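You operate a simulated robot arm through the tools that you are given. There is no shell and no other tool. Be economical: measure what you need, move in short steps, check, and stop when the job is done.

The job below is to be done with a simulated robot arm. You get a single attempt, and the scene is never put back.

Task
Wash the two dirty nozzles from the drainer in the parts washer on Long; leave the clean one.
Fine: stand them upright; one cycle; leave them in with the lid shut, turn the dial back to Off; leave the washer's fill and drain levers alone.

The check looks at the end state, three seconds after you hand in, the way a careful person would. Anything else that was tipped, shoved, dropped, spilled or broken makes it a failure. A push-on lid holds only when it is set on centred and level and pressed home; a screw cap is set on level and turned clockwise until tight.

Robot
A 7-joint arm with a two-finger parallel gripper on a trunk, on a base that drives. Base frame: it is fixed to the floor where the robot stands at the start and does not move with it; the origin is under the middle of the robot, x ahead of it, y to its left, z up; the surface under the hand at the start is at about z = 0.933. Readings come in m, degrees, newtons and seconds.
Its first joint turns from -166.0 to 166.0 degrees. Places, roughly: parts washer [0.8, 0.2, 0.5]; rack in the parts washer [0.8, 0.2, 0.8]; washer drain lever [0.6, -0.1, 1]; washer fill lever [0.6, 0, 1]; washer lid [0.8, 0.2, 0.9]; washer start button [0.6, 0.3, 0.9]. Payload 3.43 kg.
Tool frame: the origin (TCP) lies between the finger pads and is the grasp point; the fingertips stand 0.03 m ahead of it; z points along the fingers, y is the line along which they close. The gripper opens to 0.094 m. The fingers are 0.028 m wide and 0.01 m thick; the gripper's body (0.05 by 0.096 m) begins 0.055 m behind the TCP.
Orientation is told as [roll, pitch, yaw] about the base's x, y, z axes, in that order, counted from this pose: with the fingers straight down and closing along the base's y, the tool's x points along the base's -x, its y along +y and its z along -z.

Tools
- The arm moves only by the tool jog_arm. Its argument "plan" is one flat list of numbers, 6 for each row, row after row: the shift along the tool's x, y, z in units of 40 mm (1.0 is 40 mm), then the turn, a rotation vector about the tool's x, y, z in units of 8 degrees (1.0 is 8 degrees). In form: [dx, dy, dz, rx, ry, rz, dx, dy, dz, rx, ry, rz, ...]. A call has 1 to 12 rows; each row shifts and turns the commanded pose from where the row before left it, along the tool's axes as they then stand. "grip" is the closure in counts, from 0 (fully open) to 255 (shut), set as the call begins (left out, the last holds). A call with a number of a shift or a turn outside -1 to 1 is refused whole. Each row takes 0.2 s and may step no farther than 0.05 m and 8.6 degrees from the row before; otherwise, or with a gripper value out of range, the whole call is refused. A pose out of reach is approached as far as the arm can. The call stops where the force on the tool passes 90 N (or 10 N more than at its start, if that is more) or the arm is blocked; 0.2 s more then pass. Each finger travels about 0.045 m/s and halts on what it meets, pressing with about 37 N; the grip force reading is that of the motor and also rises with nothing between the fingers. The clock runs only during rows and for 0.2 s after the last one: add rows that do not move to give the fingers time. The reply holds the time, the measured pose of the TCP, the force on the tool along the base axes, the opening and the grip force, in the units named above and with some noise, with the torque about the TCP (base axes, N m) and any sound that the robot's microphone picked up.
- Cameras (640 x 400 px; columns grow to the right, rows downward): "scene" is now at [0.5113, 0.2045, 1.3408]; the picture's right is [-0.06, -1.00, 0.00], its down [-0.28, 0.02, -0.96] and it looks along [0.96, -0.06, -0.28] (base axes); focal length 214 px, centre (320, 200). "wrist" rides on the gripper at [0.076, 0.014, -0.102] in the tool frame; the picture's right is [-0.18, 0.98, 0.00], its down [-0.75, -0.14, -0.64] and it looks along [-0.63, -0.12, 0.77] (tool axes); focal length 243 px, centre (320, 200). There is no depth. A picture from a camera that has moved, and an enlarged one, comes with that camera's place and axes in the base frame and with its lens. The place of the scene camera against the robot may be out by one fixed shift of up to 0.018 m in any direction.
- snapshot(camera): a new picture of that camera. No time passes.
- slide_trunk(by): slides the trunk up (or, below 0, down) by that many m; the arm and the scene camera ride with it, the base frame stays. It gives what a move gives, with no picture.
- base_move(legs): drives the robot by 1 to 6 legs, each [ahead, left, turn to the left] in m, m and degrees, along the robot's own axes; the way and the turn of a leg run together, so that a leg with both is an arc; at most 1.5 m and 180 degrees a leg. The arm and the cameras ride along, it lands a little off, and it stops where it bumps. It gives what a move gives.
- head_to(pan, tilt): turns the head with the scene camera to pan (to the left, within 103 degrees either way) and tilt (down, from -29 to 69), counted from straight ahead of the robot. It gives what a move gives.
- zoom(camera, box): a new picture of the part [left, top, right, bottom] of that camera's present view, enlarged. No time passes.
- hand_in(): hands the job in; it is judged then, once.

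Go step by step. Nothing tells you exact positions but the pictures and the camera data: compare them with the known pose of the tool, close in by small moves and look again before you grip or let go. The budget is 120 turns and 82 pictures, counting those below and the enlarged ones. Unless the task says otherwise, let go and move clear before handing in.

The tools are called after "Call:" as name(argument=value, ...) on one line, values as JSON. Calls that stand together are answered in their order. jog_arm: Moves the arm, as the interface text tells. Its arguments: {"type":"object","properties":{"plan":{"type":"array","items":{"type":"number"}},"grip":{"type":"number"}},"required":["plan"]} The other tools are called the same way: slide_trunk (by) slides the trunk up or down; base_move (legs) drives the base; head_to (pan, tilt) turns the head that bears the scene camera; snapshot (camera) takes a picture; zoom (camera, box) takes an enlarged picture of a part of a camera's view; hand_in () hands the job in.

At the start:

```text
clock: 0.0
tool_pos: [0.6328, 0.285, 1.4083]
tool_rot: [-0.1, 0.0, 0.0]
ft_force: [-0.6, 0.4, -0.3]
wrist_torque: [-0.02, -0.02, -0.01]
gripper_width: 0.0943
grip_force: 0.0
trunk travel left (down, up): [-0.425, 0.065]
robot x, y, heading: [0.0025, 0.0013, -0.1]
head pan, tilt: [-3.7, 16.5]
```

scene: 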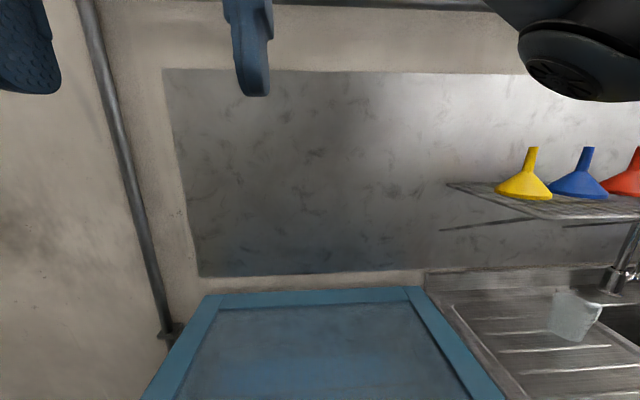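
wrist: 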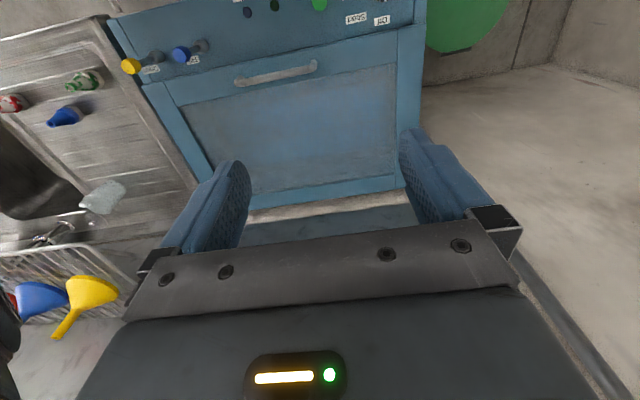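

I see the washer with its lid shut, a sink with drainboard to the right, and coloured items. I'll look down and to the right for detail.

Call:
head_to(pan=-30, tilt=45)

Call:
snapshot(camera="scene")

Call:
zoom(camera="wrist", box=[0, 0, 420, 262])

```text
clock: 0.9
tool_pos: [0.6336, 0.2852, 1.4078]
tool_rot: [0.0, 0.0, 0.0]
ft_force: [0.0, -0.8, 0.0]
wrist_torque: [0.03, 0.0, 0.03]
gripper_width: 0.0938
grip_force: 0.1
trunk travel left (down, up): [-0.425, 0.065]
robot x, y, heading: [-0.003, -0.0001, -0.0]
head pan, tilt: [-30.0, 45.0]
```

```text
79 pictures are left
camera scene: at [0.4886, 0.1699, 1.2965], right [-0.5, -0.87, 0.0], down [-0.61, 0.35, -0.71], along [0.61, -0.35, -0.71], focal length 214 px, centre (320, 200)
```

scene: 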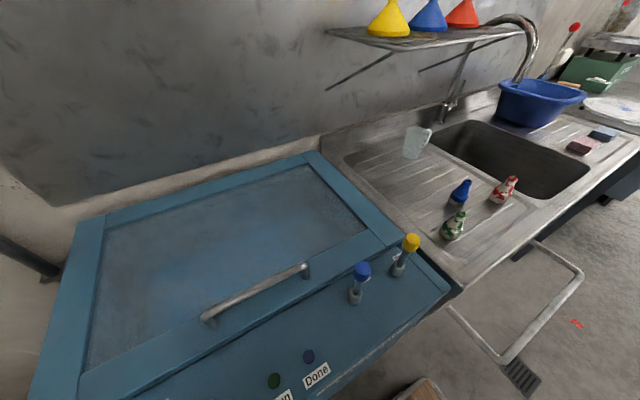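

```text
1.52 times, centred on (210, 131) of wrist
camera zoom: at [0.5586, 0.3008, 1.5099], right [0.18, 0.98, 0.0], down [0.75, -0.14, 0.64], along [0.63, -0.12, -0.77], focal length 370 px, centre (488, 305)
```

zoom: 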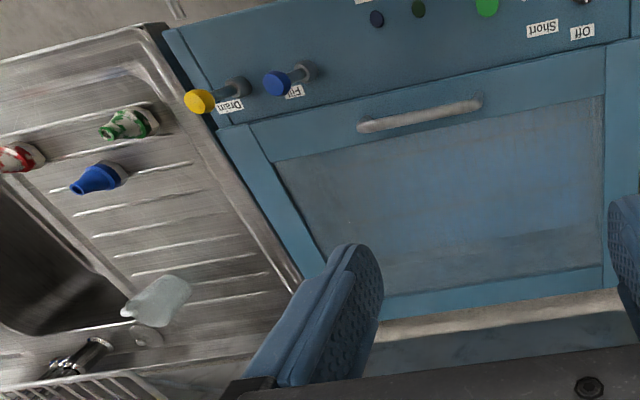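

Three nozzles stand on the drainboard: blue, green, red; green and red look dirty. I'll zoom on them and look at the control panel.

Call:
zoom(camera="scene", box=[400, 160, 540, 248])

Call:
head_to(pan=20, tilt=66)

Call:
snapshot(camera="scene")

```text
4.55 times, centred on (470, 204) of scene
camera zoom: at [0.4886, 0.1699, 1.2965], right [-0.5, -0.87, 0.0], down [-0.61, 0.35, -0.71], along [0.61, -0.35, -0.71], focal length 975 px, centre (-362, 182)
```

zoom: 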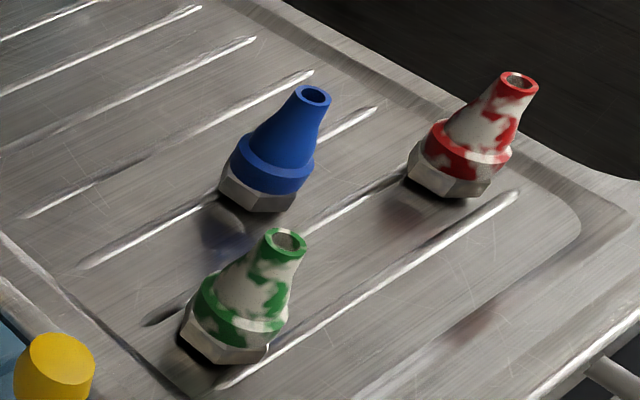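

```text
clock: 2.1
tool_pos: [0.6339, 0.2869, 1.4081]
tool_rot: [-0.1, 0.1, -0.1]
ft_force: [-0.8, 0.6, 0.6]
wrist_torque: [-0.01, -0.02, -0.04]
gripper_width: 0.094
grip_force: 0.0
trunk travel left (down, up): [-0.425, 0.065]
robot x, y, heading: [-0.0027, 0.0003, -0.1]
head pan, tilt: [20.0, 66.0]
```

```text
76 pictures are left
camera scene: at [0.474, 0.2308, 1.2703], right [0.34, -0.94, 0.0], down [-0.86, -0.31, -0.41], along [0.38, 0.14, -0.91], focal length 214 px, centre (320, 200)
```

scene: 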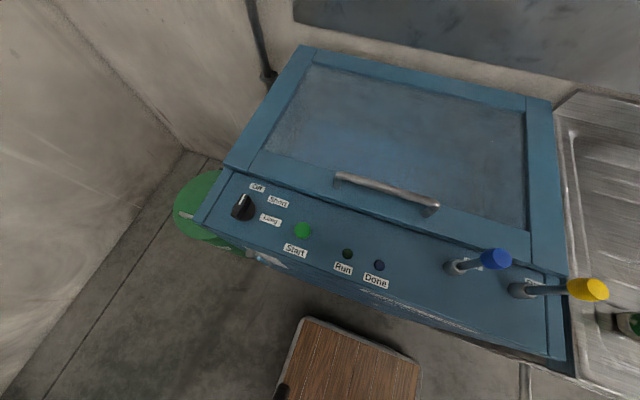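

Green and red are dirty, blue is clean. I'll zoom on the dial, labels and lid handle.

Call:
zoom(camera="scene", box=[220, 170, 316, 230])

Call:
zoom(camera="scene", box=[310, 150, 470, 250])

```text
6.67 times, centred on (268, 200) of scene
camera zoom: at [0.474, 0.2308, 1.2703], right [0.34, -0.94, 0.0], down [-0.86, -0.31, -0.41], along [0.38, 0.14, -0.91], focal length 1430 px, centre (667, 200)
```

zoom: 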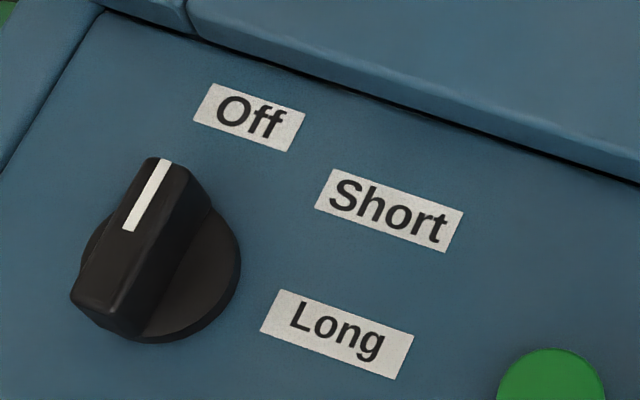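

```text
4.00 times, centred on (390, 200) of scene
camera zoom: at [0.474, 0.2308, 1.2703], right [0.34, -0.94, 0.0], down [-0.86, -0.31, -0.41], along [0.38, 0.14, -0.91], focal length 858 px, centre (40, 200)
```

zoom: 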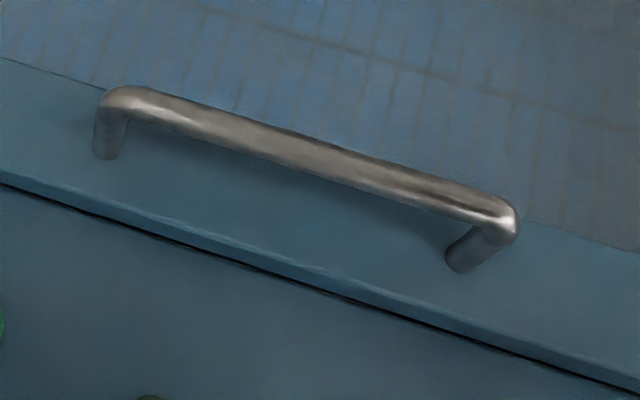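

The lid is hinged at the back with a bar handle along y around (0.645, 0.19). I'll bring the hand above it, turned so the fingers close along x.

Call:
jog_arm(plan=[0, -0.8, 0.5, 0, 0, 0, 0, -0.8, 0.5, 0, 0, 0, -0.3, -0.8, 0.5, 0, 0, 0])

Call:
jog_arm(plan=[0, 0, 0.5, 0, 0, 0.9375, 0, 0, 0.5, 0, 0, 0.9375, 0, 0, 0.5, 0, 0, 0.9375, 0, 0, 0.5, 0, 0, 0.9375, 0, 0, 0.5, 0, 0, 0.9375, 0, 0, 0.5, 0, 0, 0.9375, 0, 0, 0.5, 0, 0, 0.9375, 0, 0, 0.5, 0, 0, 0.9375, 0, 0, 0.5, 0, 0, 0.9375, 0, 0, 0.5, 0, 0, 0.9375, 0, 0, 0.5, 0, 0, 0.9375, 0, 0, 0, 0, 0, 0.9375])

Call:
snapshot(camera="wrist")

Call:
snapshot(camera="scene")

```text
clock: 2.9
tool_pos: [0.6458, 0.1924, 1.3455]
tool_rot: [0.1, 0.0, 0.0]
ft_force: [0.0, -0.3, -0.1]
wrist_torque: [-0.06, -0.02, 0.0]
gripper_width: 0.0943
grip_force: 0.0
trunk travel left (down, up): [-0.425, 0.065]
robot x, y, heading: [-0.0004, -0.0001, -0.1]
head pan, tilt: [20.0, 66.0]
```

```text
clock: 5.5
tool_pos: [0.6822, 0.1763, 1.1242]
tool_rot: [-3.4, 1.4, -89.4]
ft_force: [0.7, 0.2, 0.1]
wrist_torque: [-0.03, -0.02, 0.01]
gripper_width: 0.0938
grip_force: 0.0
out of reach, approached as far as the arm can: row 10, 11, 12
trunk travel left (down, up): [-0.425, 0.065]
robot x, y, heading: [-0.0001, -0.0002, -0.1]
head pan, tilt: [20.0, 66.0]
```

```text
73 pictures are left
camera wrist: at [0.7031, 0.2506, 1.2284], right [0.98, -0.17, -0.06], down [-0.1, -0.77, 0.63], along [-0.16, -0.61, -0.77], focal length 243 px, centre (320, 200)
```

wrist: 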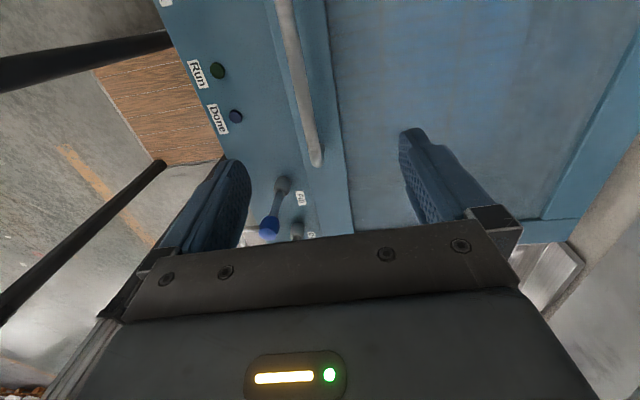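

```text
72 pictures are left
camera scene: at [0.4742, 0.2308, 1.2699], right [0.34, -0.94, 0.0], down [-0.86, -0.31, -0.41], along [0.38, 0.14, -0.91], focal length 214 px, centre (320, 200)
```

scene: 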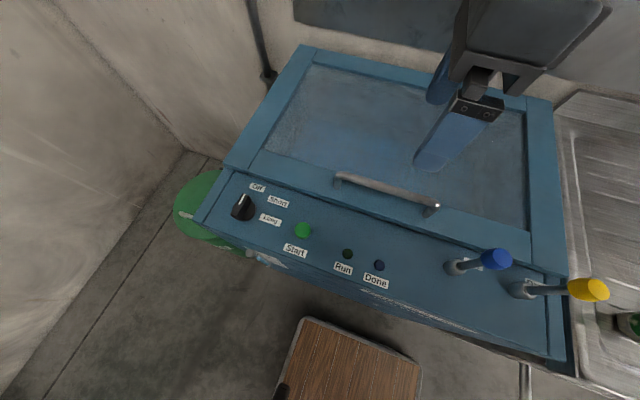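

The arm went out of reach at the low end with this wrist turn. I'll lower the trunk a little and retry correcting the pose.

Call:
slide_trunk(by=-0.08)

Call:
jog_arm(plan=[0, -0.4, -0.25, 0, 0, 0, 0, -0.4, -0.25, 0, 0, 0, 0, 0, 0, 0, 0, 0])

```text
clock: 6.7
tool_pos: [0.6832, 0.1764, 1.0479]
tool_rot: [-3.1, 1.6, -89.5]
ft_force: [0.4, -1.0, 0.4]
wrist_torque: [0.01, 0.01, -0.01]
gripper_width: 0.0941
grip_force: 0.0
trunk travel left (down, up): [-0.345, 0.145]
robot x, y, heading: [0.0015, -0.0013, -0.0]
head pan, tilt: [20.0, 66.0]
```

```text
clock: 7.5
tool_pos: [0.6681, 0.1672, 1.0706]
tool_rot: [-3.7, 1.6, -88.9]
ft_force: [-0.4, 0.3, 0.0]
wrist_torque: [0.0, 0.02, 0.02]
gripper_width: 0.0941
grip_force: 0.1
out of reach, approached as far as the arm can: row 1, 2
trunk travel left (down, up): [-0.345, 0.145]
robot x, y, heading: [-0.0009, 0.002, -0.0]
head pan, tilt: [20.0, 66.0]
```

Call:
jog_arm(plan=[0, 0.3, 0, -0.2, 0.46, 0, 0, 0.3, 0, 0, 0, 0])

```text
clock: 8.1
tool_pos: [0.7011, 0.1636, 1.0853]
tool_rot: [1.1, 4.0, -89.5]
ft_force: [0.4, -0.9, -0.1]
wrist_torque: [0.01, 0.03, 0.05]
gripper_width: 0.0941
grip_force: 0.0
trunk travel left (down, up): [-0.345, 0.145]
robot x, y, heading: [0.0, -0.0024, 0.1]
head pan, tilt: [20.0, 66.0]
```

Call:
jog_arm(plan=[0, 0, 0, 0.13, -0.5, 0, 0, 0, 0, 0, 0, 0])

```text
clock: 8.7
tool_pos: [0.7006, 0.1635, 1.0835]
tool_rot: [-0.3, 0.0, -89.4]
ft_force: [-0.3, 0.0, -0.1]
wrist_torque: [0.0, 0.01, 0.01]
gripper_width: 0.094
grip_force: 0.0
trunk travel left (down, up): [-0.345, 0.145]
robot x, y, heading: [-0.0019, -0.0014, -0.0]
head pan, tilt: [20.0, 66.0]
```

Pose is now clean. I'll step down and toward the handle.

Call:
jog_arm(plan=[0.3, 0, 0.5, 0, 0, 0, 0.3, -0.4, 0.5, 0, 0, 0, 0, -0.5, 0, 0, 0, 0])

Call:
snapshot(camera="wrist")

Call:
snapshot(camera="scene")

```text
clock: 9.5
tool_pos: [0.6857, 0.1793, 1.0335]
tool_rot: [-3.3, 0.9, -88.7]
ft_force: [0.4, 0.8, 0.3]
wrist_torque: [0.01, 0.02, 0.01]
gripper_width: 0.094
grip_force: 0.0
out of reach, approached as far as the arm can: row 2, 3
trunk travel left (down, up): [-0.345, 0.145]
robot x, y, heading: [0.0012, -0.0004, -0.1]
head pan, tilt: [20.0, 66.0]
```

```text
71 pictures are left
camera wrist: at [0.7033, 0.2562, 1.1371], right [0.98, -0.16, -0.06], down [-0.09, -0.77, 0.64], along [-0.15, -0.62, -0.77], focal length 243 px, centre (320, 200)
```

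wrist: 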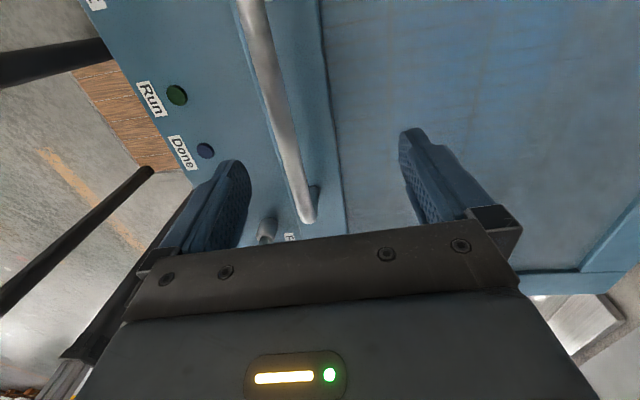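

```text
70 pictures are left
camera scene: at [0.4739, 0.231, 1.1903], right [0.34, -0.94, 0.0], down [-0.86, -0.31, -0.41], along [0.38, 0.14, -0.91], focal length 214 px, centre (320, 200)
```

scene: 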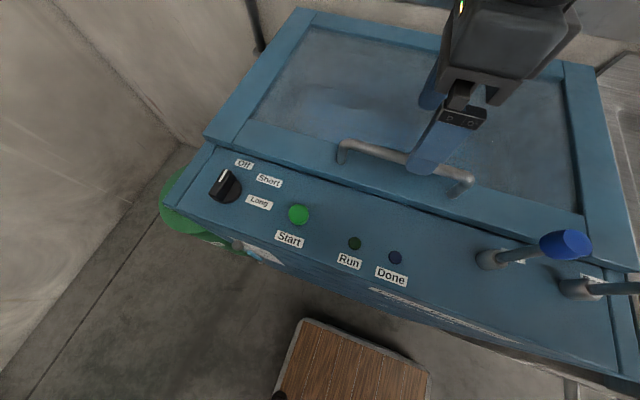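

The handle is too close for this wrist turn. I'll back the robot up a few centimetres.

Call:
base_move(legs=[[-0.08, 0, 0]])

Call:
jog_arm(plan=[0, 0.5, 0, -0.3, 0, 0, 0, 0, 0, 0, 0, 0])

```text
clock: 10.5
tool_pos: [0.6069, 0.1792, 1.0371]
tool_rot: [-3.0, 1.4, -89.2]
ft_force: [-0.8, -0.3, 0.0]
wrist_torque: [-0.01, 0.0, 0.0]
gripper_width: 0.0939
grip_force: 0.2
trunk travel left (down, up): [-0.345, 0.145]
robot x, y, heading: [-0.0799, 0.0006, -0.2]
head pan, tilt: [20.0, 66.0]
```

```text
clock: 11.1
tool_pos: [0.6274, 0.18, 1.0367]
tool_rot: [-0.6, 1.3, -89.2]
ft_force: [0.0, -0.6, -0.3]
wrist_torque: [0.0, -0.01, 0.02]
gripper_width: 0.0938
grip_force: 0.1
trunk travel left (down, up): [-0.345, 0.145]
robot x, y, heading: [-0.0792, -0.0033, 0.2]
head pan, tilt: [20.0, 66.0]
```

Call:
jog_arm(plan=[0, 0.72, 0.4, -0.08, -0.16, 0, 0, 0, 0, 0, 0, 0, 0, 0, 0, 0, 0, 0], grip=110)

Call:
snapshot(camera="wrist")

Call:
head_to(pan=0, tilt=45)

Call:
snapshot(camera="scene")

```text
clock: 11.9
tool_pos: [0.6571, 0.1808, 1.0213]
tool_rot: [0.0, 0.0, -89.2]
ft_force: [-0.4, -0.4, 0.2]
wrist_torque: [0.0, -0.03, 0.01]
gripper_width: 0.0535
grip_force: 0.0
trunk travel left (down, up): [-0.345, 0.145]
robot x, y, heading: [-0.0788, 0.0007, -0.0]
head pan, tilt: [20.0, 66.0]
```

```text
69 pictures are left
camera wrist: at [0.6704, 0.258, 1.1234], right [0.99, -0.17, 0.0], down [-0.13, -0.76, 0.64], along [-0.11, -0.63, -0.77], focal length 243 px, centre (320, 200)
```

wrist: 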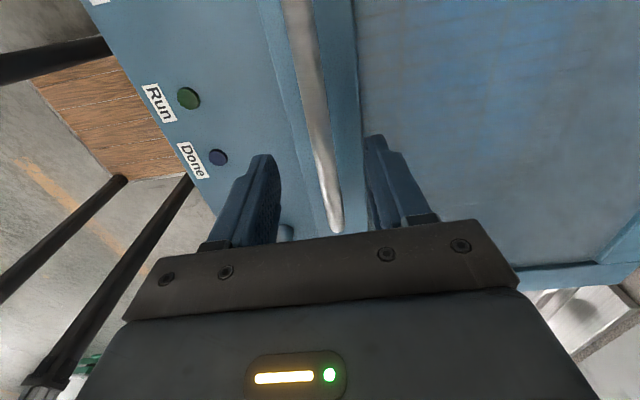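

```text
clock: 12.8
tool_pos: [0.6571, 0.1819, 1.0211]
tool_rot: [0.1, 0.0, -89.2]
ft_force: [0.4, -0.8, 0.0]
wrist_torque: [-0.01, 0.0, -0.01]
gripper_width: 0.0536
grip_force: 0.1
trunk travel left (down, up): [-0.345, 0.145]
robot x, y, heading: [-0.0771, -0.0046, -0.0]
head pan, tilt: [0.0, 45.0]
```

```text
68 pictures are left
camera scene: at [0.4201, 0.2102, 1.2163], right [0.0, -1.0, 0.0], down [-0.71, 0.0, -0.71], along [0.71, 0.0, -0.71], focal length 214 px, centre (320, 200)
```

scene: 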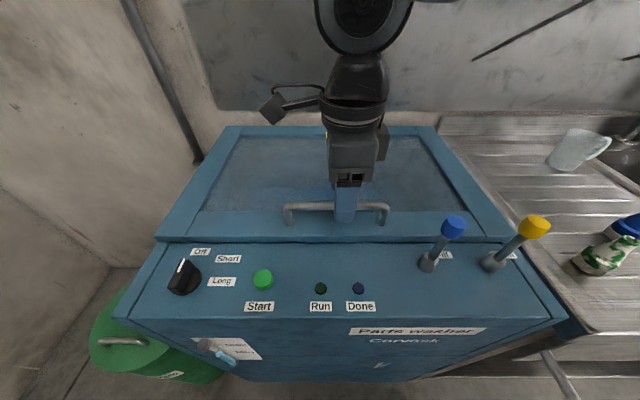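

The fingers straddle the bar. I'll go down 3 cm and close on it.

Call:
jog_arm(plan=[0, 0.05, 0.4, 0, 0, 0, 0, 0, 0.35, 0, 0, 0])

Call:
jog_arm(plan=[0, 0, 0, 0, 0, 0, 0, 0, 0, 0, 0, 0, 0, 0, 0, 0, 0, 0, 0, 0, 0, 0, 0, 0], grip=255)

Call:
snapshot(camera="wrist")

```text
clock: 13.4
tool_pos: [0.6586, 0.18, 0.9899]
tool_rot: [0.0, 0.1, -89.2]
ft_force: [0.2, -0.6, 0.2]
wrist_torque: [-0.01, -0.01, 0.0]
gripper_width: 0.0537
grip_force: 0.1
trunk travel left (down, up): [-0.345, 0.145]
robot x, y, heading: [-0.0785, 0.0018, 0.2]
head pan, tilt: [0.0, 45.0]
```

```text
clock: 14.4
tool_pos: [0.6587, 0.1798, 0.992]
tool_rot: [0.2, -0.1, -89.4]
ft_force: [13.3, -1.4, 17.3]
wrist_torque: [-0.12, -0.09, -0.88]
gripper_width: 0.0144
grip_force: 44.5
trunk travel left (down, up): [-0.345, 0.145]
robot x, y, heading: [-0.0777, 0.0041, -0.2]
head pan, tilt: [0.0, 45.0]
```

```text
67 pictures are left
camera wrist: at [0.6729, 0.2572, 1.0947], right [0.99, -0.17, 0.0], down [-0.13, -0.76, 0.64], along [-0.11, -0.63, -0.77], focal length 243 px, centre (320, 200)
```

wrist: 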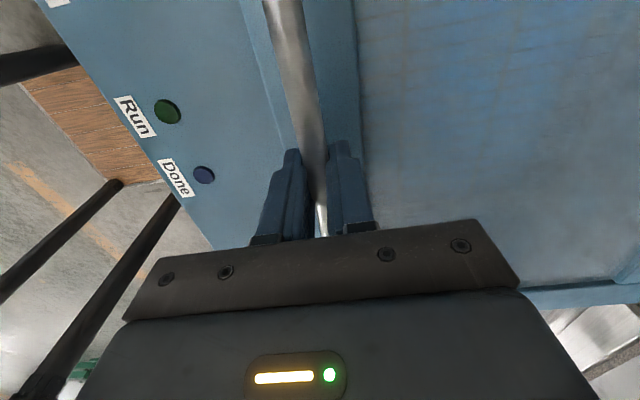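

I hold the bar. I'll start lifting along the arc about the rear hinge, with the tool kept vertical.

Call:
jog_arm(plan=[0, 0.16, -0.95, 0, 0, 0, 0, 0.27, -0.92, 0, 0, 0, 0, 0.38, -0.88, 0, 0, 0])

Call:
snapshot(camera="scene")

```text
clock: 15.2
tool_pos: [0.6917, 0.181, 1.099]
tool_rot: [0.0, 0.0, -89.3]
ft_force: [16.6, 0.3, -9.7]
wrist_torque: [-0.67, 0.09, -1.2]
gripper_width: 0.0139
grip_force: 44.9
trunk travel left (down, up): [-0.345, 0.145]
robot x, y, heading: [-0.0832, -0.0046, -0.2]
head pan, tilt: [0.0, 45.0]
```

```text
66 pictures are left
camera scene: at [0.4209, 0.2102, 1.216], right [0.0, -1.0, 0.0], down [-0.71, 0.0, -0.71], along [0.71, 0.0, -0.71], focal length 214 px, centre (320, 200)
```

scene: 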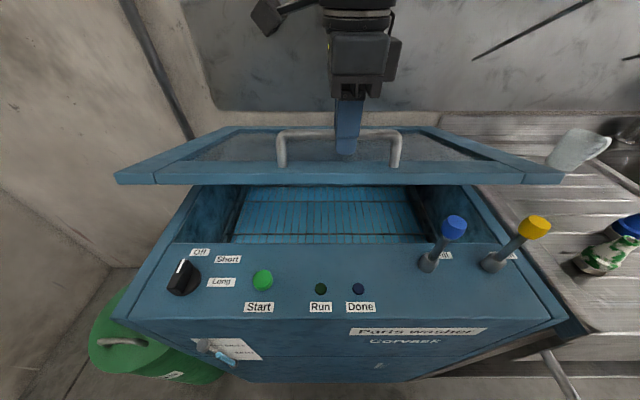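

The lid is lifting nicely with low force; continue along the arc.

Call:
jog_arm(plan=[0, 0.49, -0.83, 0, 0, 0, 0, 0.585, -0.765, 0, 0, 0, 0, 0.67, -0.685, 0, 0, 0])

Call:
jog_arm(plan=[0, 0.75, -0.6, 0, 0, 0, 0, 0.82, -0.5, 0, 0, 0, 0, 0.875, -0.4, 0, 0, 0])

Call:
snapshot(camera="scene")

```text
clock: 16.0
tool_pos: [0.7572, 0.1811, 1.195]
tool_rot: [0.0, -0.1, -89.1]
ft_force: [-33.6, -18.1, 30.1]
wrist_torque: [-0.46, 0.45, -1.24]
gripper_width: 0.0141
grip_force: 45.0
trunk travel left (down, up): [-0.345, 0.145]
robot x, y, heading: [-0.078, -0.0012, -0.0]
head pan, tilt: [0.0, 45.0]
```

```text
clock: 16.5
tool_pos: [0.8036, 0.1819, 1.2338]
tool_rot: [0.2, -0.1, -89.0]
ft_force: [-26.5, -11.1, 36.0]
wrist_torque: [-0.02, 0.03, -1.36]
gripper_width: 0.014
grip_force: 44.4
trunk travel left (down, up): [-0.345, 0.145]
robot x, y, heading: [-0.0805, 0.0, -0.1]
head pan, tilt: [0.0, 45.0]
stopped in row 2: the force on the tool passed its limit at 94 N (the readings are from after the stop); the commanded pose is now the measured one
```

```text
65 pictures are left
camera scene: at [0.4174, 0.2091, 1.2172], right [0.0, -1.0, 0.0], down [-0.71, 0.0, -0.71], along [0.71, 0.0, -0.71], focal length 214 px, centre (320, 200)
```

scene: 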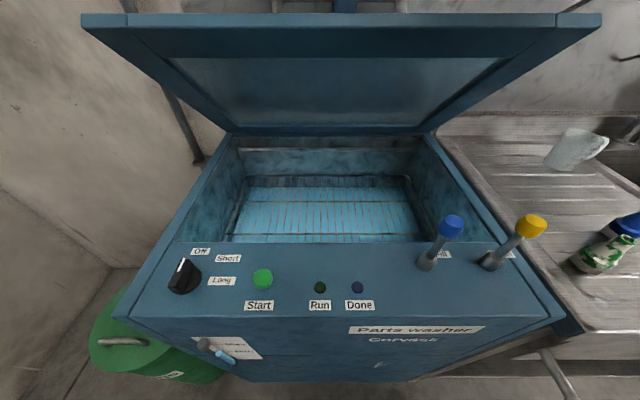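

The real hinge is farther back (about x=1.02, z=0.92, radius 0.367), so my arc was too tight. I'll continue with the corrected arc.

Call:
jog_arm(plan=[0, 0.72, -0.6, 0, 0, 0, 0, 0.85, -0.445, 0, 0, 0])

Call:
jog_arm(plan=[0, 0.89, -0.35, 0, 0, 0])

```text
clock: 17.1
tool_pos: [0.868, 0.1808, 1.2725]
tool_rot: [0.2, -0.2, -89.0]
ft_force: [-17.4, -7.1, 31.6]
wrist_torque: [-0.89, 0.32, -1.49]
gripper_width: 0.0139
grip_force: 45.0
trunk travel left (down, up): [-0.345, 0.145]
robot x, y, heading: [-0.0797, -0.0001, -0.4]
head pan, tilt: [0.0, 45.0]
```

```text
clock: 17.5
tool_pos: [0.9025, 0.182, 1.2867]
tool_rot: [0.1, -0.1, -89.0]
ft_force: [-13.0, -5.8, 34.2]
wrist_torque: [-1.03, 0.28, -1.44]
gripper_width: 0.0137
grip_force: 44.4
trunk travel left (down, up): [-0.345, 0.145]
robot x, y, heading: [-0.079, 0.0004, -0.0]
head pan, tilt: [0.0, 45.0]
```

Call:
jog_arm(plan=[0, 0.92, -0.28, 0, 0, 0])

Call:
jog_arm(plan=[0, 0.94, -0.16, 0, 0, 0])

Call:
snapshot(camera="scene")

```text
clock: 17.9
tool_pos: [0.9176, 0.1807, 1.2916]
tool_rot: [0.2, -0.2, -88.7]
ft_force: [-6.6, 6.4, 23.3]
wrist_torque: [-0.86, 0.02, -1.11]
gripper_width: 0.014
grip_force: 45.0
out of reach, approached as far as the arm can: row 1
trunk travel left (down, up): [-0.345, 0.145]
robot x, y, heading: [-0.0786, 0.0008, -0.1]
head pan, tilt: [0.0, 45.0]
```

```text
clock: 18.3
tool_pos: [0.9179, 0.1816, 1.2926]
tool_rot: [0.4, 0.1, -88.4]
ft_force: [-10.0, 33.2, 32.2]
wrist_torque: [-0.36, 0.11, -1.14]
gripper_width: 0.0143
grip_force: 44.9
out of reach, approached as far as the arm can: row 1
trunk travel left (down, up): [-0.345, 0.145]
robot x, y, heading: [-0.0788, 0.0023, 0.1]
head pan, tilt: [0.0, 45.0]
```

```text
64 pictures are left
camera scene: at [0.4182, 0.2119, 1.217], right [0.0, -1.0, 0.0], down [-0.71, 0.0, -0.71], along [0.71, 0.0, -0.71], focal length 214 px, centre (320, 200)
```

scene: 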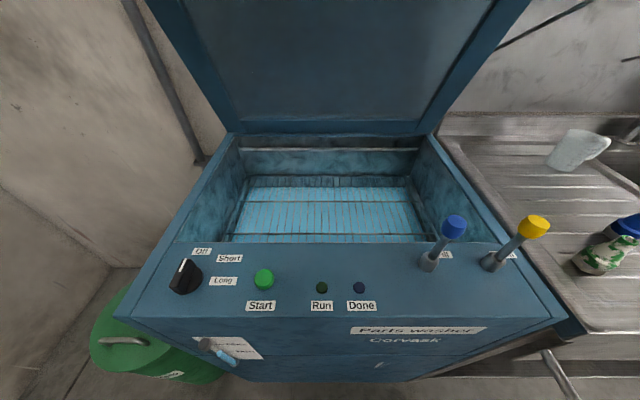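

I'm at the arm's reach limit with the lid near 74°. I'll drive slightly ahead while holding the bar to take it past upright.

Call:
base_move(legs=[[0.04, 0, 0]])

```text
clock: 19.2
tool_pos: [0.9568, 0.1811, 1.3014]
tool_rot: [0.9, 0.3, -88.4]
ft_force: [-14.7, 40.0, 77.9]
wrist_torque: [0.42, 0.12, -1.22]
gripper_width: 0.0142
grip_force: 45.1
trunk travel left (down, up): [-0.345, 0.145]
robot x, y, heading: [-0.0402, -0.0017, -0.2]
head pan, tilt: [0.0, 45.0]
```

Call:
jog_arm(plan=[0, 0, -0.15, 0, 0, 0, 0, 0, -0.1, 0, 0, 0])

Call:
base_move(legs=[[0.04, 0, 0]])

```text
clock: 19.8
tool_pos: [0.9578, 0.1808, 1.3024]
tool_rot: [0.5, 0.3, -88.4]
ft_force: [5.3, 17.0, -33.6]
wrist_torque: [0.21, -0.01, -1.3]
gripper_width: 0.0143
grip_force: 45.5
out of reach, approached as far as the arm can: row 2
trunk travel left (down, up): [-0.345, 0.145]
robot x, y, heading: [-0.0388, 0.0016, -0.1]
head pan, tilt: [0.0, 45.0]
```

```text
clock: 20.7
tool_pos: [0.9954, 0.1798, 1.3083]
tool_rot: [0.9, 0.2, -88.3]
ft_force: [0.2, 16.5, 1.1]
wrist_torque: [0.03, 0.01, -1.27]
gripper_width: 0.0141
grip_force: 45.0
trunk travel left (down, up): [-0.345, 0.145]
robot x, y, heading: [0.0001, -0.0035, -0.3]
head pan, tilt: [0.0, 45.0]
```

Call:
base_move(legs=[[0.04, 0, 0]])

Call:
snapshot(camera="scene")

```text
clock: 21.6
tool_pos: [1.0159, 0.1798, 1.3124]
tool_rot: [-0.3, -0.1, -89.1]
ft_force: [-23.9, 0.2, -2.0]
wrist_torque: [0.11, -2.0, -2.43]
gripper_width: 0.0134
grip_force: 45.1
trunk travel left (down, up): [-0.345, 0.145]
robot x, y, heading: [0.0276, -0.0017, -0.0]
head pan, tilt: [0.0, 45.0]
stopped in leg 1: the force on the tool passed its limit at 166 N (the readings are from after the stop); the commanded pose is now the measured one
```

```text
63 pictures are left
camera scene: at [0.5256, 0.2108, 1.2168], right [0.0, -1.0, 0.0], down [-0.71, 0.0, -0.71], along [0.71, 0.0, -0.71], focal length 214 px, centre (320, 200)
```

scene: 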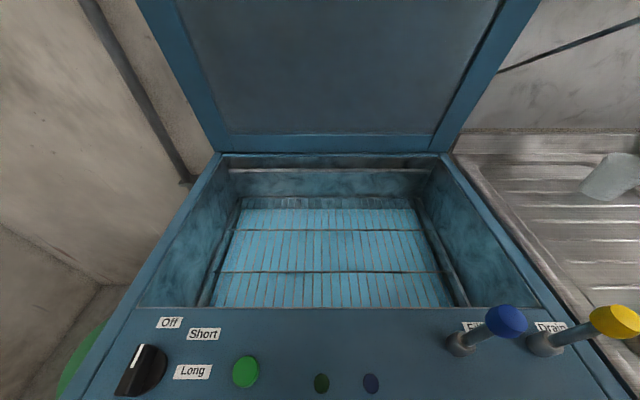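

The lid is near its stop. I'll open the fingers slightly, keeping them around the bar, to see if the lid stays by itself.

Call:
jog_arm(plan=[0, 0, 0, 0, 0, 0, 0, 0, 0, 0, 0, 0, 0, 0, 0, 0, 0, 0, 0, 0, 0, 0, 0, 0], grip=150)

Call:
snapshot(camera="wrist")

Call:
snapshot(camera="scene")

```text
clock: 22.6
tool_pos: [1.015, 0.1812, 1.312]
tool_rot: [-0.2, 0.0, -88.7]
ft_force: [-33.7, -4.5, -1.1]
wrist_torque: [0.5, -3.53, -1.07]
gripper_width: 0.0386
grip_force: 0.1
trunk travel left (down, up): [-0.345, 0.145]
robot x, y, heading: [0.026, 0.0036, -0.2]
head pan, tilt: [0.0, 45.0]
```

```text
62 pictures are left
camera wrist: at [1.0291, 0.2564, 1.4141], right [0.99, -0.16, 0.0], down [-0.12, -0.76, 0.64], along [-0.11, -0.63, -0.77], focal length 243 px, centre (320, 200)
```

wrist: 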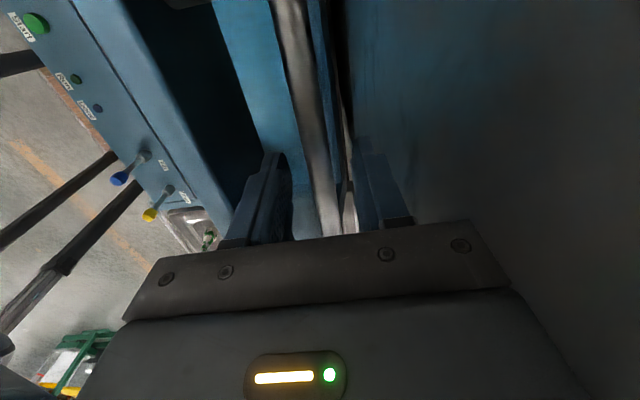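

```text
61 pictures are left
camera scene: at [0.5254, 0.2106, 1.217], right [0.0, -1.0, 0.0], down [-0.71, 0.0, -0.71], along [0.71, 0.0, -0.71], focal length 214 px, centre (320, 200)
```

scene: 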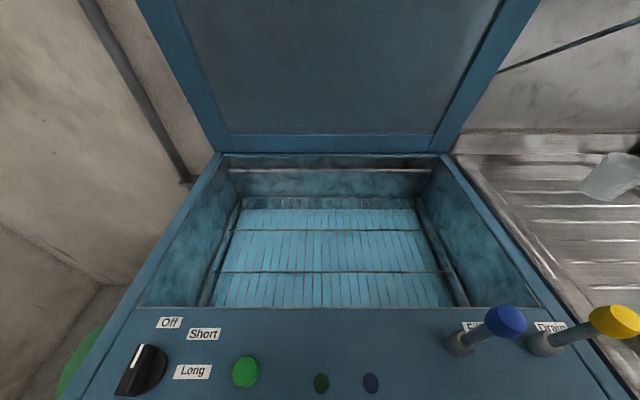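

The hand is touching the wall behind; the lid appears to stay up. I'll ease 8 mm off the wall and lift clear of the bar.

Call:
jog_arm(plan=[0, -0.2, 0, 0, 0, 0, 0, 0, -0.5, 0, 0, 0, 0, 0, -0.7, 0, 0, 0])

Call:
snapshot(camera="wrist")

Call:
snapshot(camera="scene")

```text
clock: 23.4
tool_pos: [1.0038, 0.1773, 1.3397]
tool_rot: [-0.4, 0.0, -88.8]
ft_force: [-0.7, -0.9, -0.6]
wrist_torque: [-0.04, -0.02, 0.01]
gripper_width: 0.0384
grip_force: 0.0
out of reach, approached as far as the arm can: row 3
trunk travel left (down, up): [-0.345, 0.145]
robot x, y, heading: [0.0314, -0.0012, -0.0]
head pan, tilt: [0.0, 45.0]
```

```text
60 pictures are left
camera wrist: at [1.0182, 0.2536, 1.4422], right [0.99, -0.16, 0.0], down [-0.12, -0.76, 0.64], along [-0.11, -0.63, -0.77], focal length 243 px, centre (320, 200)
```

wrist: 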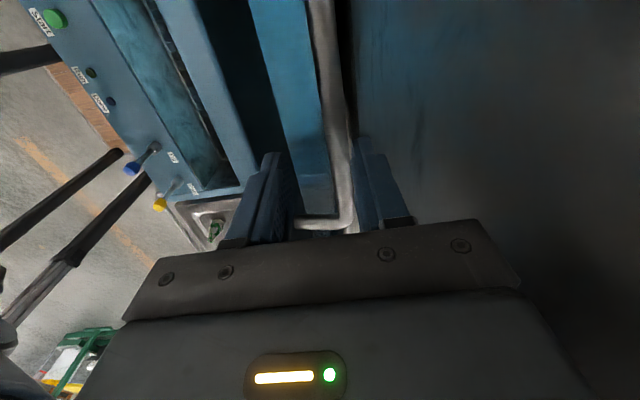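

```text
59 pictures are left
camera scene: at [0.5268, 0.2107, 1.2164], right [0.0, -1.0, 0.0], down [-0.71, 0.0, -0.71], along [0.71, 0.0, -0.71], focal length 214 px, centre (320, 200)
```

scene: 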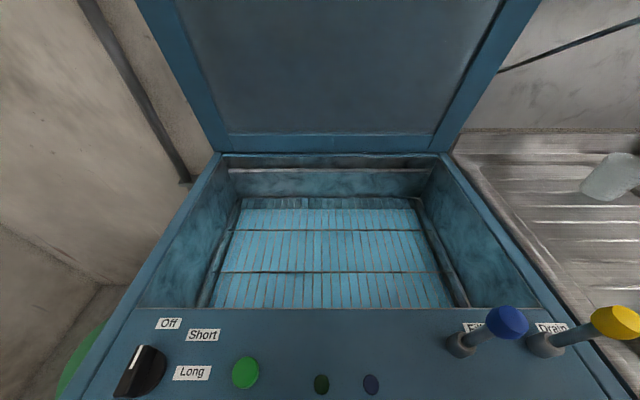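

The lid stands on its own. Now raise the trunk to clear the lid edge, then pull back.

Call:
slide_trunk(by=0.09)

Call:
snapshot(camera="wrist")

```text
clock: 24.6
tool_pos: [1.0052, 0.176, 1.4292]
tool_rot: [-0.4, 0.0, -88.8]
ft_force: [0.0, -1.1, 0.2]
wrist_torque: [0.02, 0.0, -0.01]
gripper_width: 0.0382
grip_force: 0.1
trunk travel left (down, up): [-0.435, 0.055]
robot x, y, heading: [0.0233, -0.0012, 0.0]
head pan, tilt: [0.0, 45.0]
```

```text
58 pictures are left
camera wrist: at [1.0183, 0.2537, 1.5319], right [0.99, -0.16, -0.01], down [-0.12, -0.76, 0.64], along [-0.11, -0.63, -0.77], focal length 243 px, centre (320, 200)
```

wrist: 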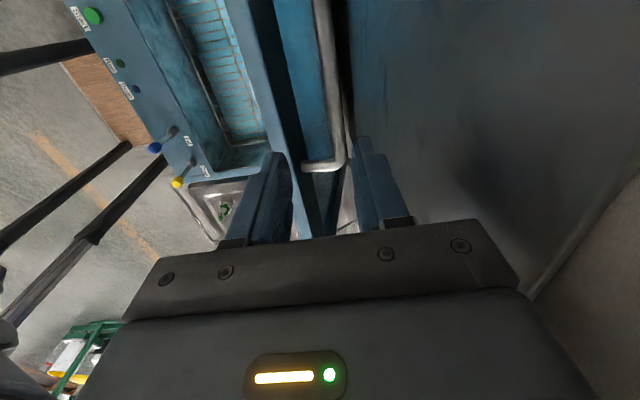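

Clear. I'll back the base off, bring the arm back over toward the drainer and turn the wrist back.

Call:
base_move(legs=[[-0.075, 0, 0]])

Call:
jog_arm(plan=[0, -1, 0, 0, 0, 0, 0, -1, 0, 0, 0, 0, -0.8, -0.8, 0, 0, 0, 0, -0.8, -0.8, 0, 0, 0, 0, -0.8, -0.8, 0, 0, 0, 0, -0.8, -0.8, 0, 0, 0, 0, -0.8, -0.5, 0, 0, 0, 0, -0.8, 0, 0, 0, 0, 0, -1, 0, 0, 0, 0, 0, -1, 0, 0, 0, 0, 0, -1, 0, 0, 0, 0, 0, -1, 0, 0, 0, 0, 0], grip=0)

Call:
jog_arm(plan=[0, 0, 0.3, 0, 0, -0.925, 0, 0, 0.3, 0, 0, -0.925, 0, 0, 0.3, 0, 0, -0.925, 0, 0, 0.3, 0, 0, -0.925, 0, 0, 0.3, 0, 0, -0.925, 0, 0, 0.3, 0, 0, -0.925, 0, 0, 0.3, 0, 0, -0.925, 0, 0, 0.3, 0, 0, -0.925, 0, 0, 0.3, 0, 0, -0.925, 0, 0, 0.3, 0, 0, -0.925, 0, 0, 0.3, 0, 0, -0.925, 0, 0, 0.3, 0, 0, -0.925])

Call:
head_to(pan=-35, tilt=50)

Call:
snapshot(camera="scene")

Call:
snapshot(camera="wrist")

```text
clock: 25.7
tool_pos: [0.9308, 0.1763, 1.4304]
tool_rot: [-0.4, 0.1, -88.9]
ft_force: [0.6, -0.4, -0.7]
wrist_torque: [0.02, 0.05, 0.0]
gripper_width: 0.0387
grip_force: 0.0
trunk travel left (down, up): [-0.435, 0.055]
robot x, y, heading: [-0.0451, -0.0, 0.1]
head pan, tilt: [0.0, 45.0]
```

```text
clock: 28.3
tool_pos: [0.9282, -0.1195, 1.4609]
tool_rot: [-0.3, -0.1, -88.6]
ft_force: [-0.5, 0.6, -0.7]
wrist_torque: [-0.02, -0.01, 0.01]
gripper_width: 0.0942
grip_force: 0.0
out of reach, approached as far as the arm can: row 1, 2, 3, 4, 5, 6, 7, 11, 12
trunk travel left (down, up): [-0.435, 0.055]
robot x, y, heading: [-0.0434, 0.0004, 0.3]
head pan, tilt: [0.0, 45.0]
```

```text
clock: 30.9
tool_pos: [0.9709, -0.1303, 1.3469]
tool_rot: [0.1, -0.2, 0.1]
ft_force: [-11.0, 3.5, 72.0]
wrist_torque: [3.61, 1.09, -0.3]
gripper_width: 0.0938
grip_force: 0.1
out of reach, approached as far as the arm can: row 1, 2, 3, 4, 5, 6, 7, 8, 9, 10, 11, 12
trunk travel left (down, up): [-0.435, 0.055]
robot x, y, heading: [-0.0492, 0.0026, 0.2]
head pan, tilt: [0.0, 45.0]
```

```text
clock: 31.9
tool_pos: [0.9691, -0.1303, 1.3468]
tool_rot: [-0.1, -0.4, 0.0]
ft_force: [-15.1, 3.8, 81.4]
wrist_torque: [4.39, 1.32, 1.13]
gripper_width: 0.094
grip_force: 0.1
trunk travel left (down, up): [-0.435, 0.055]
robot x, y, heading: [-0.0504, 0.0024, -0.0]
head pan, tilt: [-35.0, 50.0]
```

```text
57 pictures are left
camera scene: at [0.4312, 0.1673, 1.3009], right [-0.57, -0.82, 0.0], down [-0.63, 0.44, -0.64], along [0.53, -0.37, -0.76], focal length 214 px, centre (320, 200)
```

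scene: 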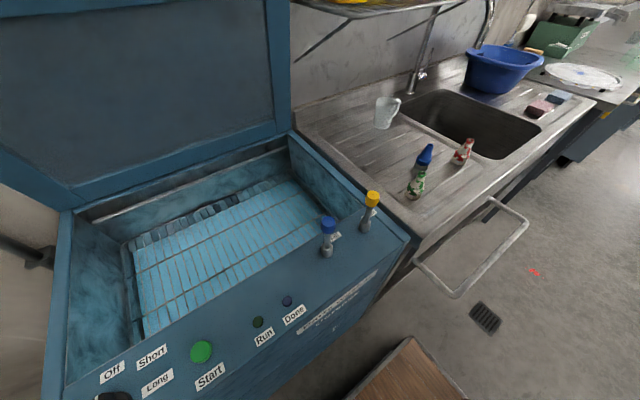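

```text
56 pictures are left
camera wrist: at [0.894, -0.1148, 1.4494], right [0.18, 0.98, 0.0], down [0.75, -0.14, 0.65], along [0.64, -0.12, -0.76], focal length 243 px, centre (320, 200)
```

wrist: 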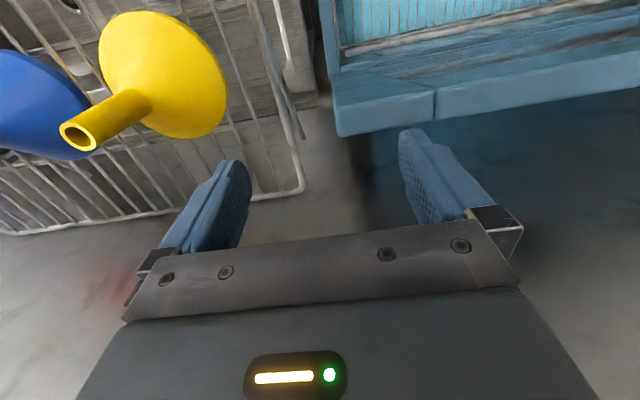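

The right finger is pressing on the lid's top edge. I'll lift straight off at once.

Call:
jog_arm(plan=[0, 0, -0.5, 0, 0, 0, 0, 0, -0.5, 0, 0, 0])

```text
clock: 32.5
tool_pos: [0.9637, -0.1298, 1.3724]
tool_rot: [0.0, 0.4, 0.0]
ft_force: [1.1, -0.5, -0.4]
wrist_torque: [0.05, 0.01, -0.04]
gripper_width: 0.0939
grip_force: 0.1
out of reach, approached as far as the arm can: row 1, 2
trunk travel left (down, up): [-0.435, 0.055]
robot x, y, heading: [-0.0441, -0.002, -0.1]
head pan, tilt: [-35.0, 50.0]
```

Call:
jog_arm(plan=[1, 0, 0, 0, 0, 0, 1, 0, 0, 0, 0, 0, 1, 0, 0, 0, 0, 0, 1, 0, 0, 0, 0, 0, 1, 0, 0, 0, 0, 0])

Call:
snapshot(camera="scene")

```text
clock: 33.7
tool_pos: [0.9319, -0.1566, 1.4298]
tool_rot: [0.0, 0.4, 0.0]
ft_force: [0.4, 0.8, -0.1]
wrist_torque: [0.0, 0.03, -0.03]
gripper_width: 0.0939
grip_force: 0.2
out of reach, approached as far as the arm can: row 1, 2, 3, 4, 5
trunk travel left (down, up): [-0.435, 0.055]
robot x, y, heading: [-0.0452, 0.0015, 0.1]
head pan, tilt: [-35.0, 50.0]
```

```text
55 pictures are left
camera scene: at [0.4343, 0.167, 1.2994], right [-0.57, -0.82, 0.0], down [-0.63, 0.44, -0.64], along [0.53, -0.37, -0.77], focal length 214 px, centre (320, 200)
```

scene: 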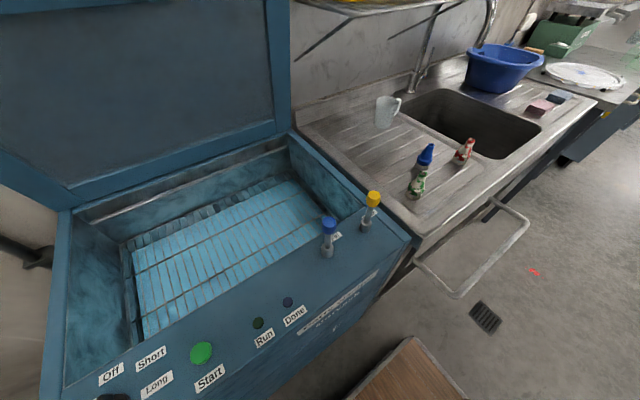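

Call:
jog_arm(plan=[0.5, 0, 0, 0, 0, 0])

Call:
jog_arm(plan=[0, -0.5, 0, 0, 0, 0])

```text
clock: 34.1
tool_pos: [0.9287, -0.1617, 1.4368]
tool_rot: [0.2, 0.5, -0.1]
ft_force: [0.0, -0.5, 0.2]
wrist_torque: [0.01, -0.04, 0.02]
gripper_width: 0.0941
grip_force: 0.1
out of reach, approached as far as the arm can: row 1
trunk travel left (down, up): [-0.435, 0.055]
robot x, y, heading: [-0.0466, -0.0018, 0.2]
head pan, tilt: [-35.0, 50.0]
```

```text
clock: 34.5
tool_pos: [0.9282, -0.1791, 1.4352]
tool_rot: [0.0, 0.3, 0.2]
ft_force: [0.0, 0.3, 0.3]
wrist_torque: [-0.08, 0.01, -0.02]
gripper_width: 0.0939
grip_force: 0.0
trunk travel left (down, up): [-0.435, 0.055]
robot x, y, heading: [-0.0502, 0.0019, -0.1]
head pan, tilt: [-35.0, 50.0]
```

Call:
jog_arm(plan=[0, 0, 0.6, 0, 0, 0, 0.4, 0, 0.5, 0, 0, 0])

```text
clock: 35.1
tool_pos: [0.9372, -0.1866, 1.4023]
tool_rot: [0.0, 0.4, 0.0]
ft_force: [-0.3, -0.5, -0.2]
wrist_torque: [0.03, 0.0, 0.0]
gripper_width: 0.0937
grip_force: 0.1
out of reach, approached as far as the arm can: row 1, 2
trunk travel left (down, up): [-0.435, 0.055]
robot x, y, heading: [-0.0448, 0.0002, 0.2]
head pan, tilt: [-35.0, 50.0]
```

Call:
jog_arm(plan=[0, 0, 0, 0, -1, 0, 0, 0, 0, 0, -1, 0, 0, 0, 0, 0, -1, 0])

Call:
jog_arm(plan=[0.5, 0, -0.3, 0, 0, 0, 0.5, 0, -0.3, 0, 0, 0])

```text
clock: 35.9
tool_pos: [1.0083, -0.2074, 1.4339]
tool_rot: [0.1, -23.8, 0.1]
ft_force: [0.1, -0.4, -0.2]
wrist_torque: [-0.03, 0.01, -0.01]
gripper_width: 0.0937
grip_force: 0.0
out of reach, approached as far as the arm can: row 1, 2, 3
trunk travel left (down, up): [-0.435, 0.055]
robot x, y, heading: [-0.0459, -0.0014, -0.1]
head pan, tilt: [-35.0, 50.0]
```

```text
clock: 36.5
tool_pos: [0.9956, -0.2186, 1.4539]
tool_rot: [0.1, -23.6, 0.1]
ft_force: [-0.5, 0.0, 0.3]
wrist_torque: [0.0, -0.04, 0.02]
gripper_width: 0.0936
grip_force: 0.1
out of reach, approached as far as the arm can: row 1, 2
trunk travel left (down, up): [-0.435, 0.055]
robot x, y, heading: [-0.0439, -0.0046, -0.1]
head pan, tilt: [-35.0, 50.0]
```

The arm is stretched nearly straight; I'll pull it straight in toward the shoulder to unfold the elbow.

Call:
jog_arm(plan=[1, 0.18, 0, 0, 0, 0, 1, 0.18, 0, 0, 0, 0, 1, 0.18, 0, 0, 0, 0])

```text
clock: 37.3
tool_pos: [0.9908, -0.2255, 1.4567]
tool_rot: [0.0, -23.7, 0.1]
ft_force: [0.0, 0.2, -0.1]
wrist_torque: [-0.01, 0.01, -0.02]
gripper_width: 0.0939
grip_force: 0.1
out of reach, approached as far as the arm can: row 1, 2, 3
trunk travel left (down, up): [-0.435, 0.055]
robot x, y, heading: [-0.0444, -0.0036, 0.2]
head pan, tilt: [-35.0, 50.0]
```

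Call:
head_to(pan=-15, tilt=-25)

Call:
snapshot(camera="scene")

```text
clock: 38.7
tool_pos: [0.9908, -0.226, 1.4563]
tool_rot: [-0.1, -23.6, 0.0]
ft_force: [-0.1, -0.7, 0.1]
wrist_torque: [-0.02, -0.02, 0.01]
gripper_width: 0.0938
grip_force: 0.0
trunk travel left (down, up): [-0.435, 0.055]
robot x, y, heading: [-0.045, 0.001, 0.2]
head pan, tilt: [-15.0, -25.0]
```

```text
54 pictures are left
camera scene: at [0.4399, 0.1926, 1.413], right [-0.26, -0.97, 0.0], down [0.41, -0.11, -0.91], along [0.88, -0.23, 0.42], focal length 214 px, centre (320, 200)
```

scene: 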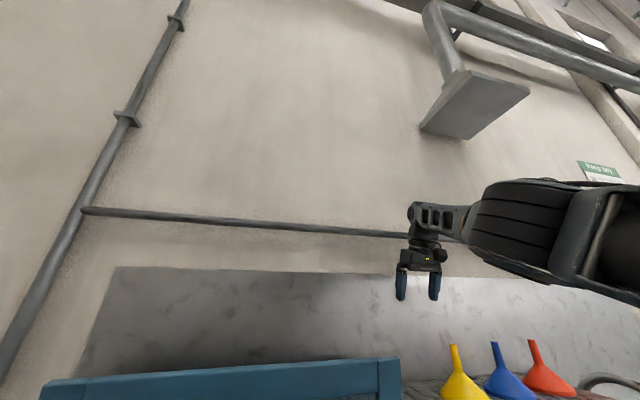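

The arm is at a near-singular stretch. I'll try many very small inward steps.

Call:
jog_arm(plan=[0.06, 0, 0, 0, 0, 0, 0.06, 0, 0, 0, 0, 0, 0.06, 0, 0, 0, 0, 0, 0.08, 0, 0, 0, 0, 0, 0.08, 0, 0, 0, 0, 0, 0.1, 0, 0, 0, 0, 0, 0.1, 0, 0, 0, 0, 0, 0.1, 0, 0, 0, 0, 0, 0.15, 0, 0, 0, 0, 0, 0.15, 0, 0, 0, 0, 0, 0.2, 0, 0, 0, 0, 0, 0.2, 0, 0, 0, 0, 0])

```text
clock: 41.3
tool_pos: [0.9875, -0.2331, 1.4568]
tool_rot: [0.0, -23.5, 0.1]
ft_force: [-0.1, -0.1, -0.4]
wrist_torque: [0.03, -0.01, 0.03]
gripper_width: 0.094
grip_force: 0.0
out of reach, approached as far as the arm can: row 2, 4, 6, 7, 8, 9, 10, 11, 12
trunk travel left (down, up): [-0.435, 0.055]
robot x, y, heading: [-0.0471, -0.0012, -0.0]
head pan, tilt: [-15.0, -25.0]
```

Call:
jog_arm(plan=[-0.3, -0.1, 0, 0, 0, 0, -0.2, -0.05, 0, 0, 0, 0])

Call:
jog_arm(plan=[0.5, 0.17, 0, 0, 0, 0, 0.5, 0.17, 0, 0, 0, 0, 0.5, 0.17, 0, 0, 0, 0])

```text
clock: 41.9
tool_pos: [0.9893, -0.2357, 1.4602]
tool_rot: [-0.1, -23.7, 0.0]
ft_force: [0.7, -0.3, 0.0]
wrist_torque: [0.02, 0.01, 0.01]
gripper_width: 0.094
grip_force: 0.1
out of reach, approached as far as the arm can: row 1, 2
trunk travel left (down, up): [-0.435, 0.055]
robot x, y, heading: [-0.0433, -0.0032, -0.0]
head pan, tilt: [-15.0, -25.0]
```

```text
clock: 42.7
tool_pos: [0.9871, -0.2352, 1.4586]
tool_rot: [-0.1, -23.6, 0.1]
ft_force: [-0.5, 0.8, 1.1]
wrist_torque: [0.01, 0.01, 0.0]
gripper_width: 0.0941
grip_force: 0.1
out of reach, approached as far as the arm can: row 1, 2, 3
trunk travel left (down, up): [-0.435, 0.055]
robot x, y, heading: [-0.0464, -0.001, 0.4]
head pan, tilt: [-15.0, -25.0]
```

Call:
jog_arm(plan=[0.3, 0, 0, 0, 1, 0, 0.3, 0, 0, 0, 1, 0, 0.3, 0, 0, 0, 1, 0, 0.3, 0, 0, 0, 1, 0, 0.3, 0, 0, 0, 1, 0, 0.3, 0, 0, 0, 1, 0])

```text
clock: 44.1
tool_pos: [0.9057, -0.1835, 1.4639]
tool_rot: [-1.4, 2.4, 2.6]
ft_force: [0.6, -0.2, -0.3]
wrist_torque: [0.01, 0.02, -0.02]
gripper_width: 0.0941
grip_force: 0.0
out of reach, approached as far as the arm can: row 1, 2, 3, 4, 5, 6
trunk travel left (down, up): [-0.435, 0.055]
robot x, y, heading: [-0.043, 0.0004, -0.1]
head pan, tilt: [-15.0, -25.0]
```

Call:
jog_arm(plan=[0.3, 0, 0.2, 0, 1, 0, 0.3, 0, 0.2, 0, 1, 0, 0.3, 0, 0.2, 0, 1, 0, 0.3, 0, 0.2, 0, 1, 0])

Call:
jog_arm(plan=[0.5, 0, 0.2, 0, 0, 0, 0.5, 0, 0.2, 0, 0, 0])

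```text
clock: 45.3
tool_pos: [0.829, -0.1789, 1.2949]
tool_rot: [0.0, 36.4, 2.5]
ft_force: [0.1, -0.1, 0.0]
wrist_torque: [0.0, 0.01, 0.01]
gripper_width: 0.0942
grip_force: 0.0
out of reach, approached as far as the arm can: row 1, 2, 3, 4
trunk travel left (down, up): [-0.435, 0.055]
robot x, y, heading: [-0.049, 0.0016, 0.0]
head pan, tilt: [-15.0, -25.0]
stopped in row 4: the arm was blocked; the commanded pose is now the measured one
```

```text
clock: 45.9
tool_pos: [0.7868, -0.179, 1.2959]
tool_rot: [0.5, 37.4, 3.2]
ft_force: [0.4, 0.6, -0.1]
wrist_torque: [-0.04, -0.01, 0.03]
gripper_width: 0.094
grip_force: 0.1
trunk travel left (down, up): [-0.435, 0.055]
robot x, y, heading: [-0.046, -0.0008, -0.2]
head pan, tilt: [-15.0, -25.0]
```

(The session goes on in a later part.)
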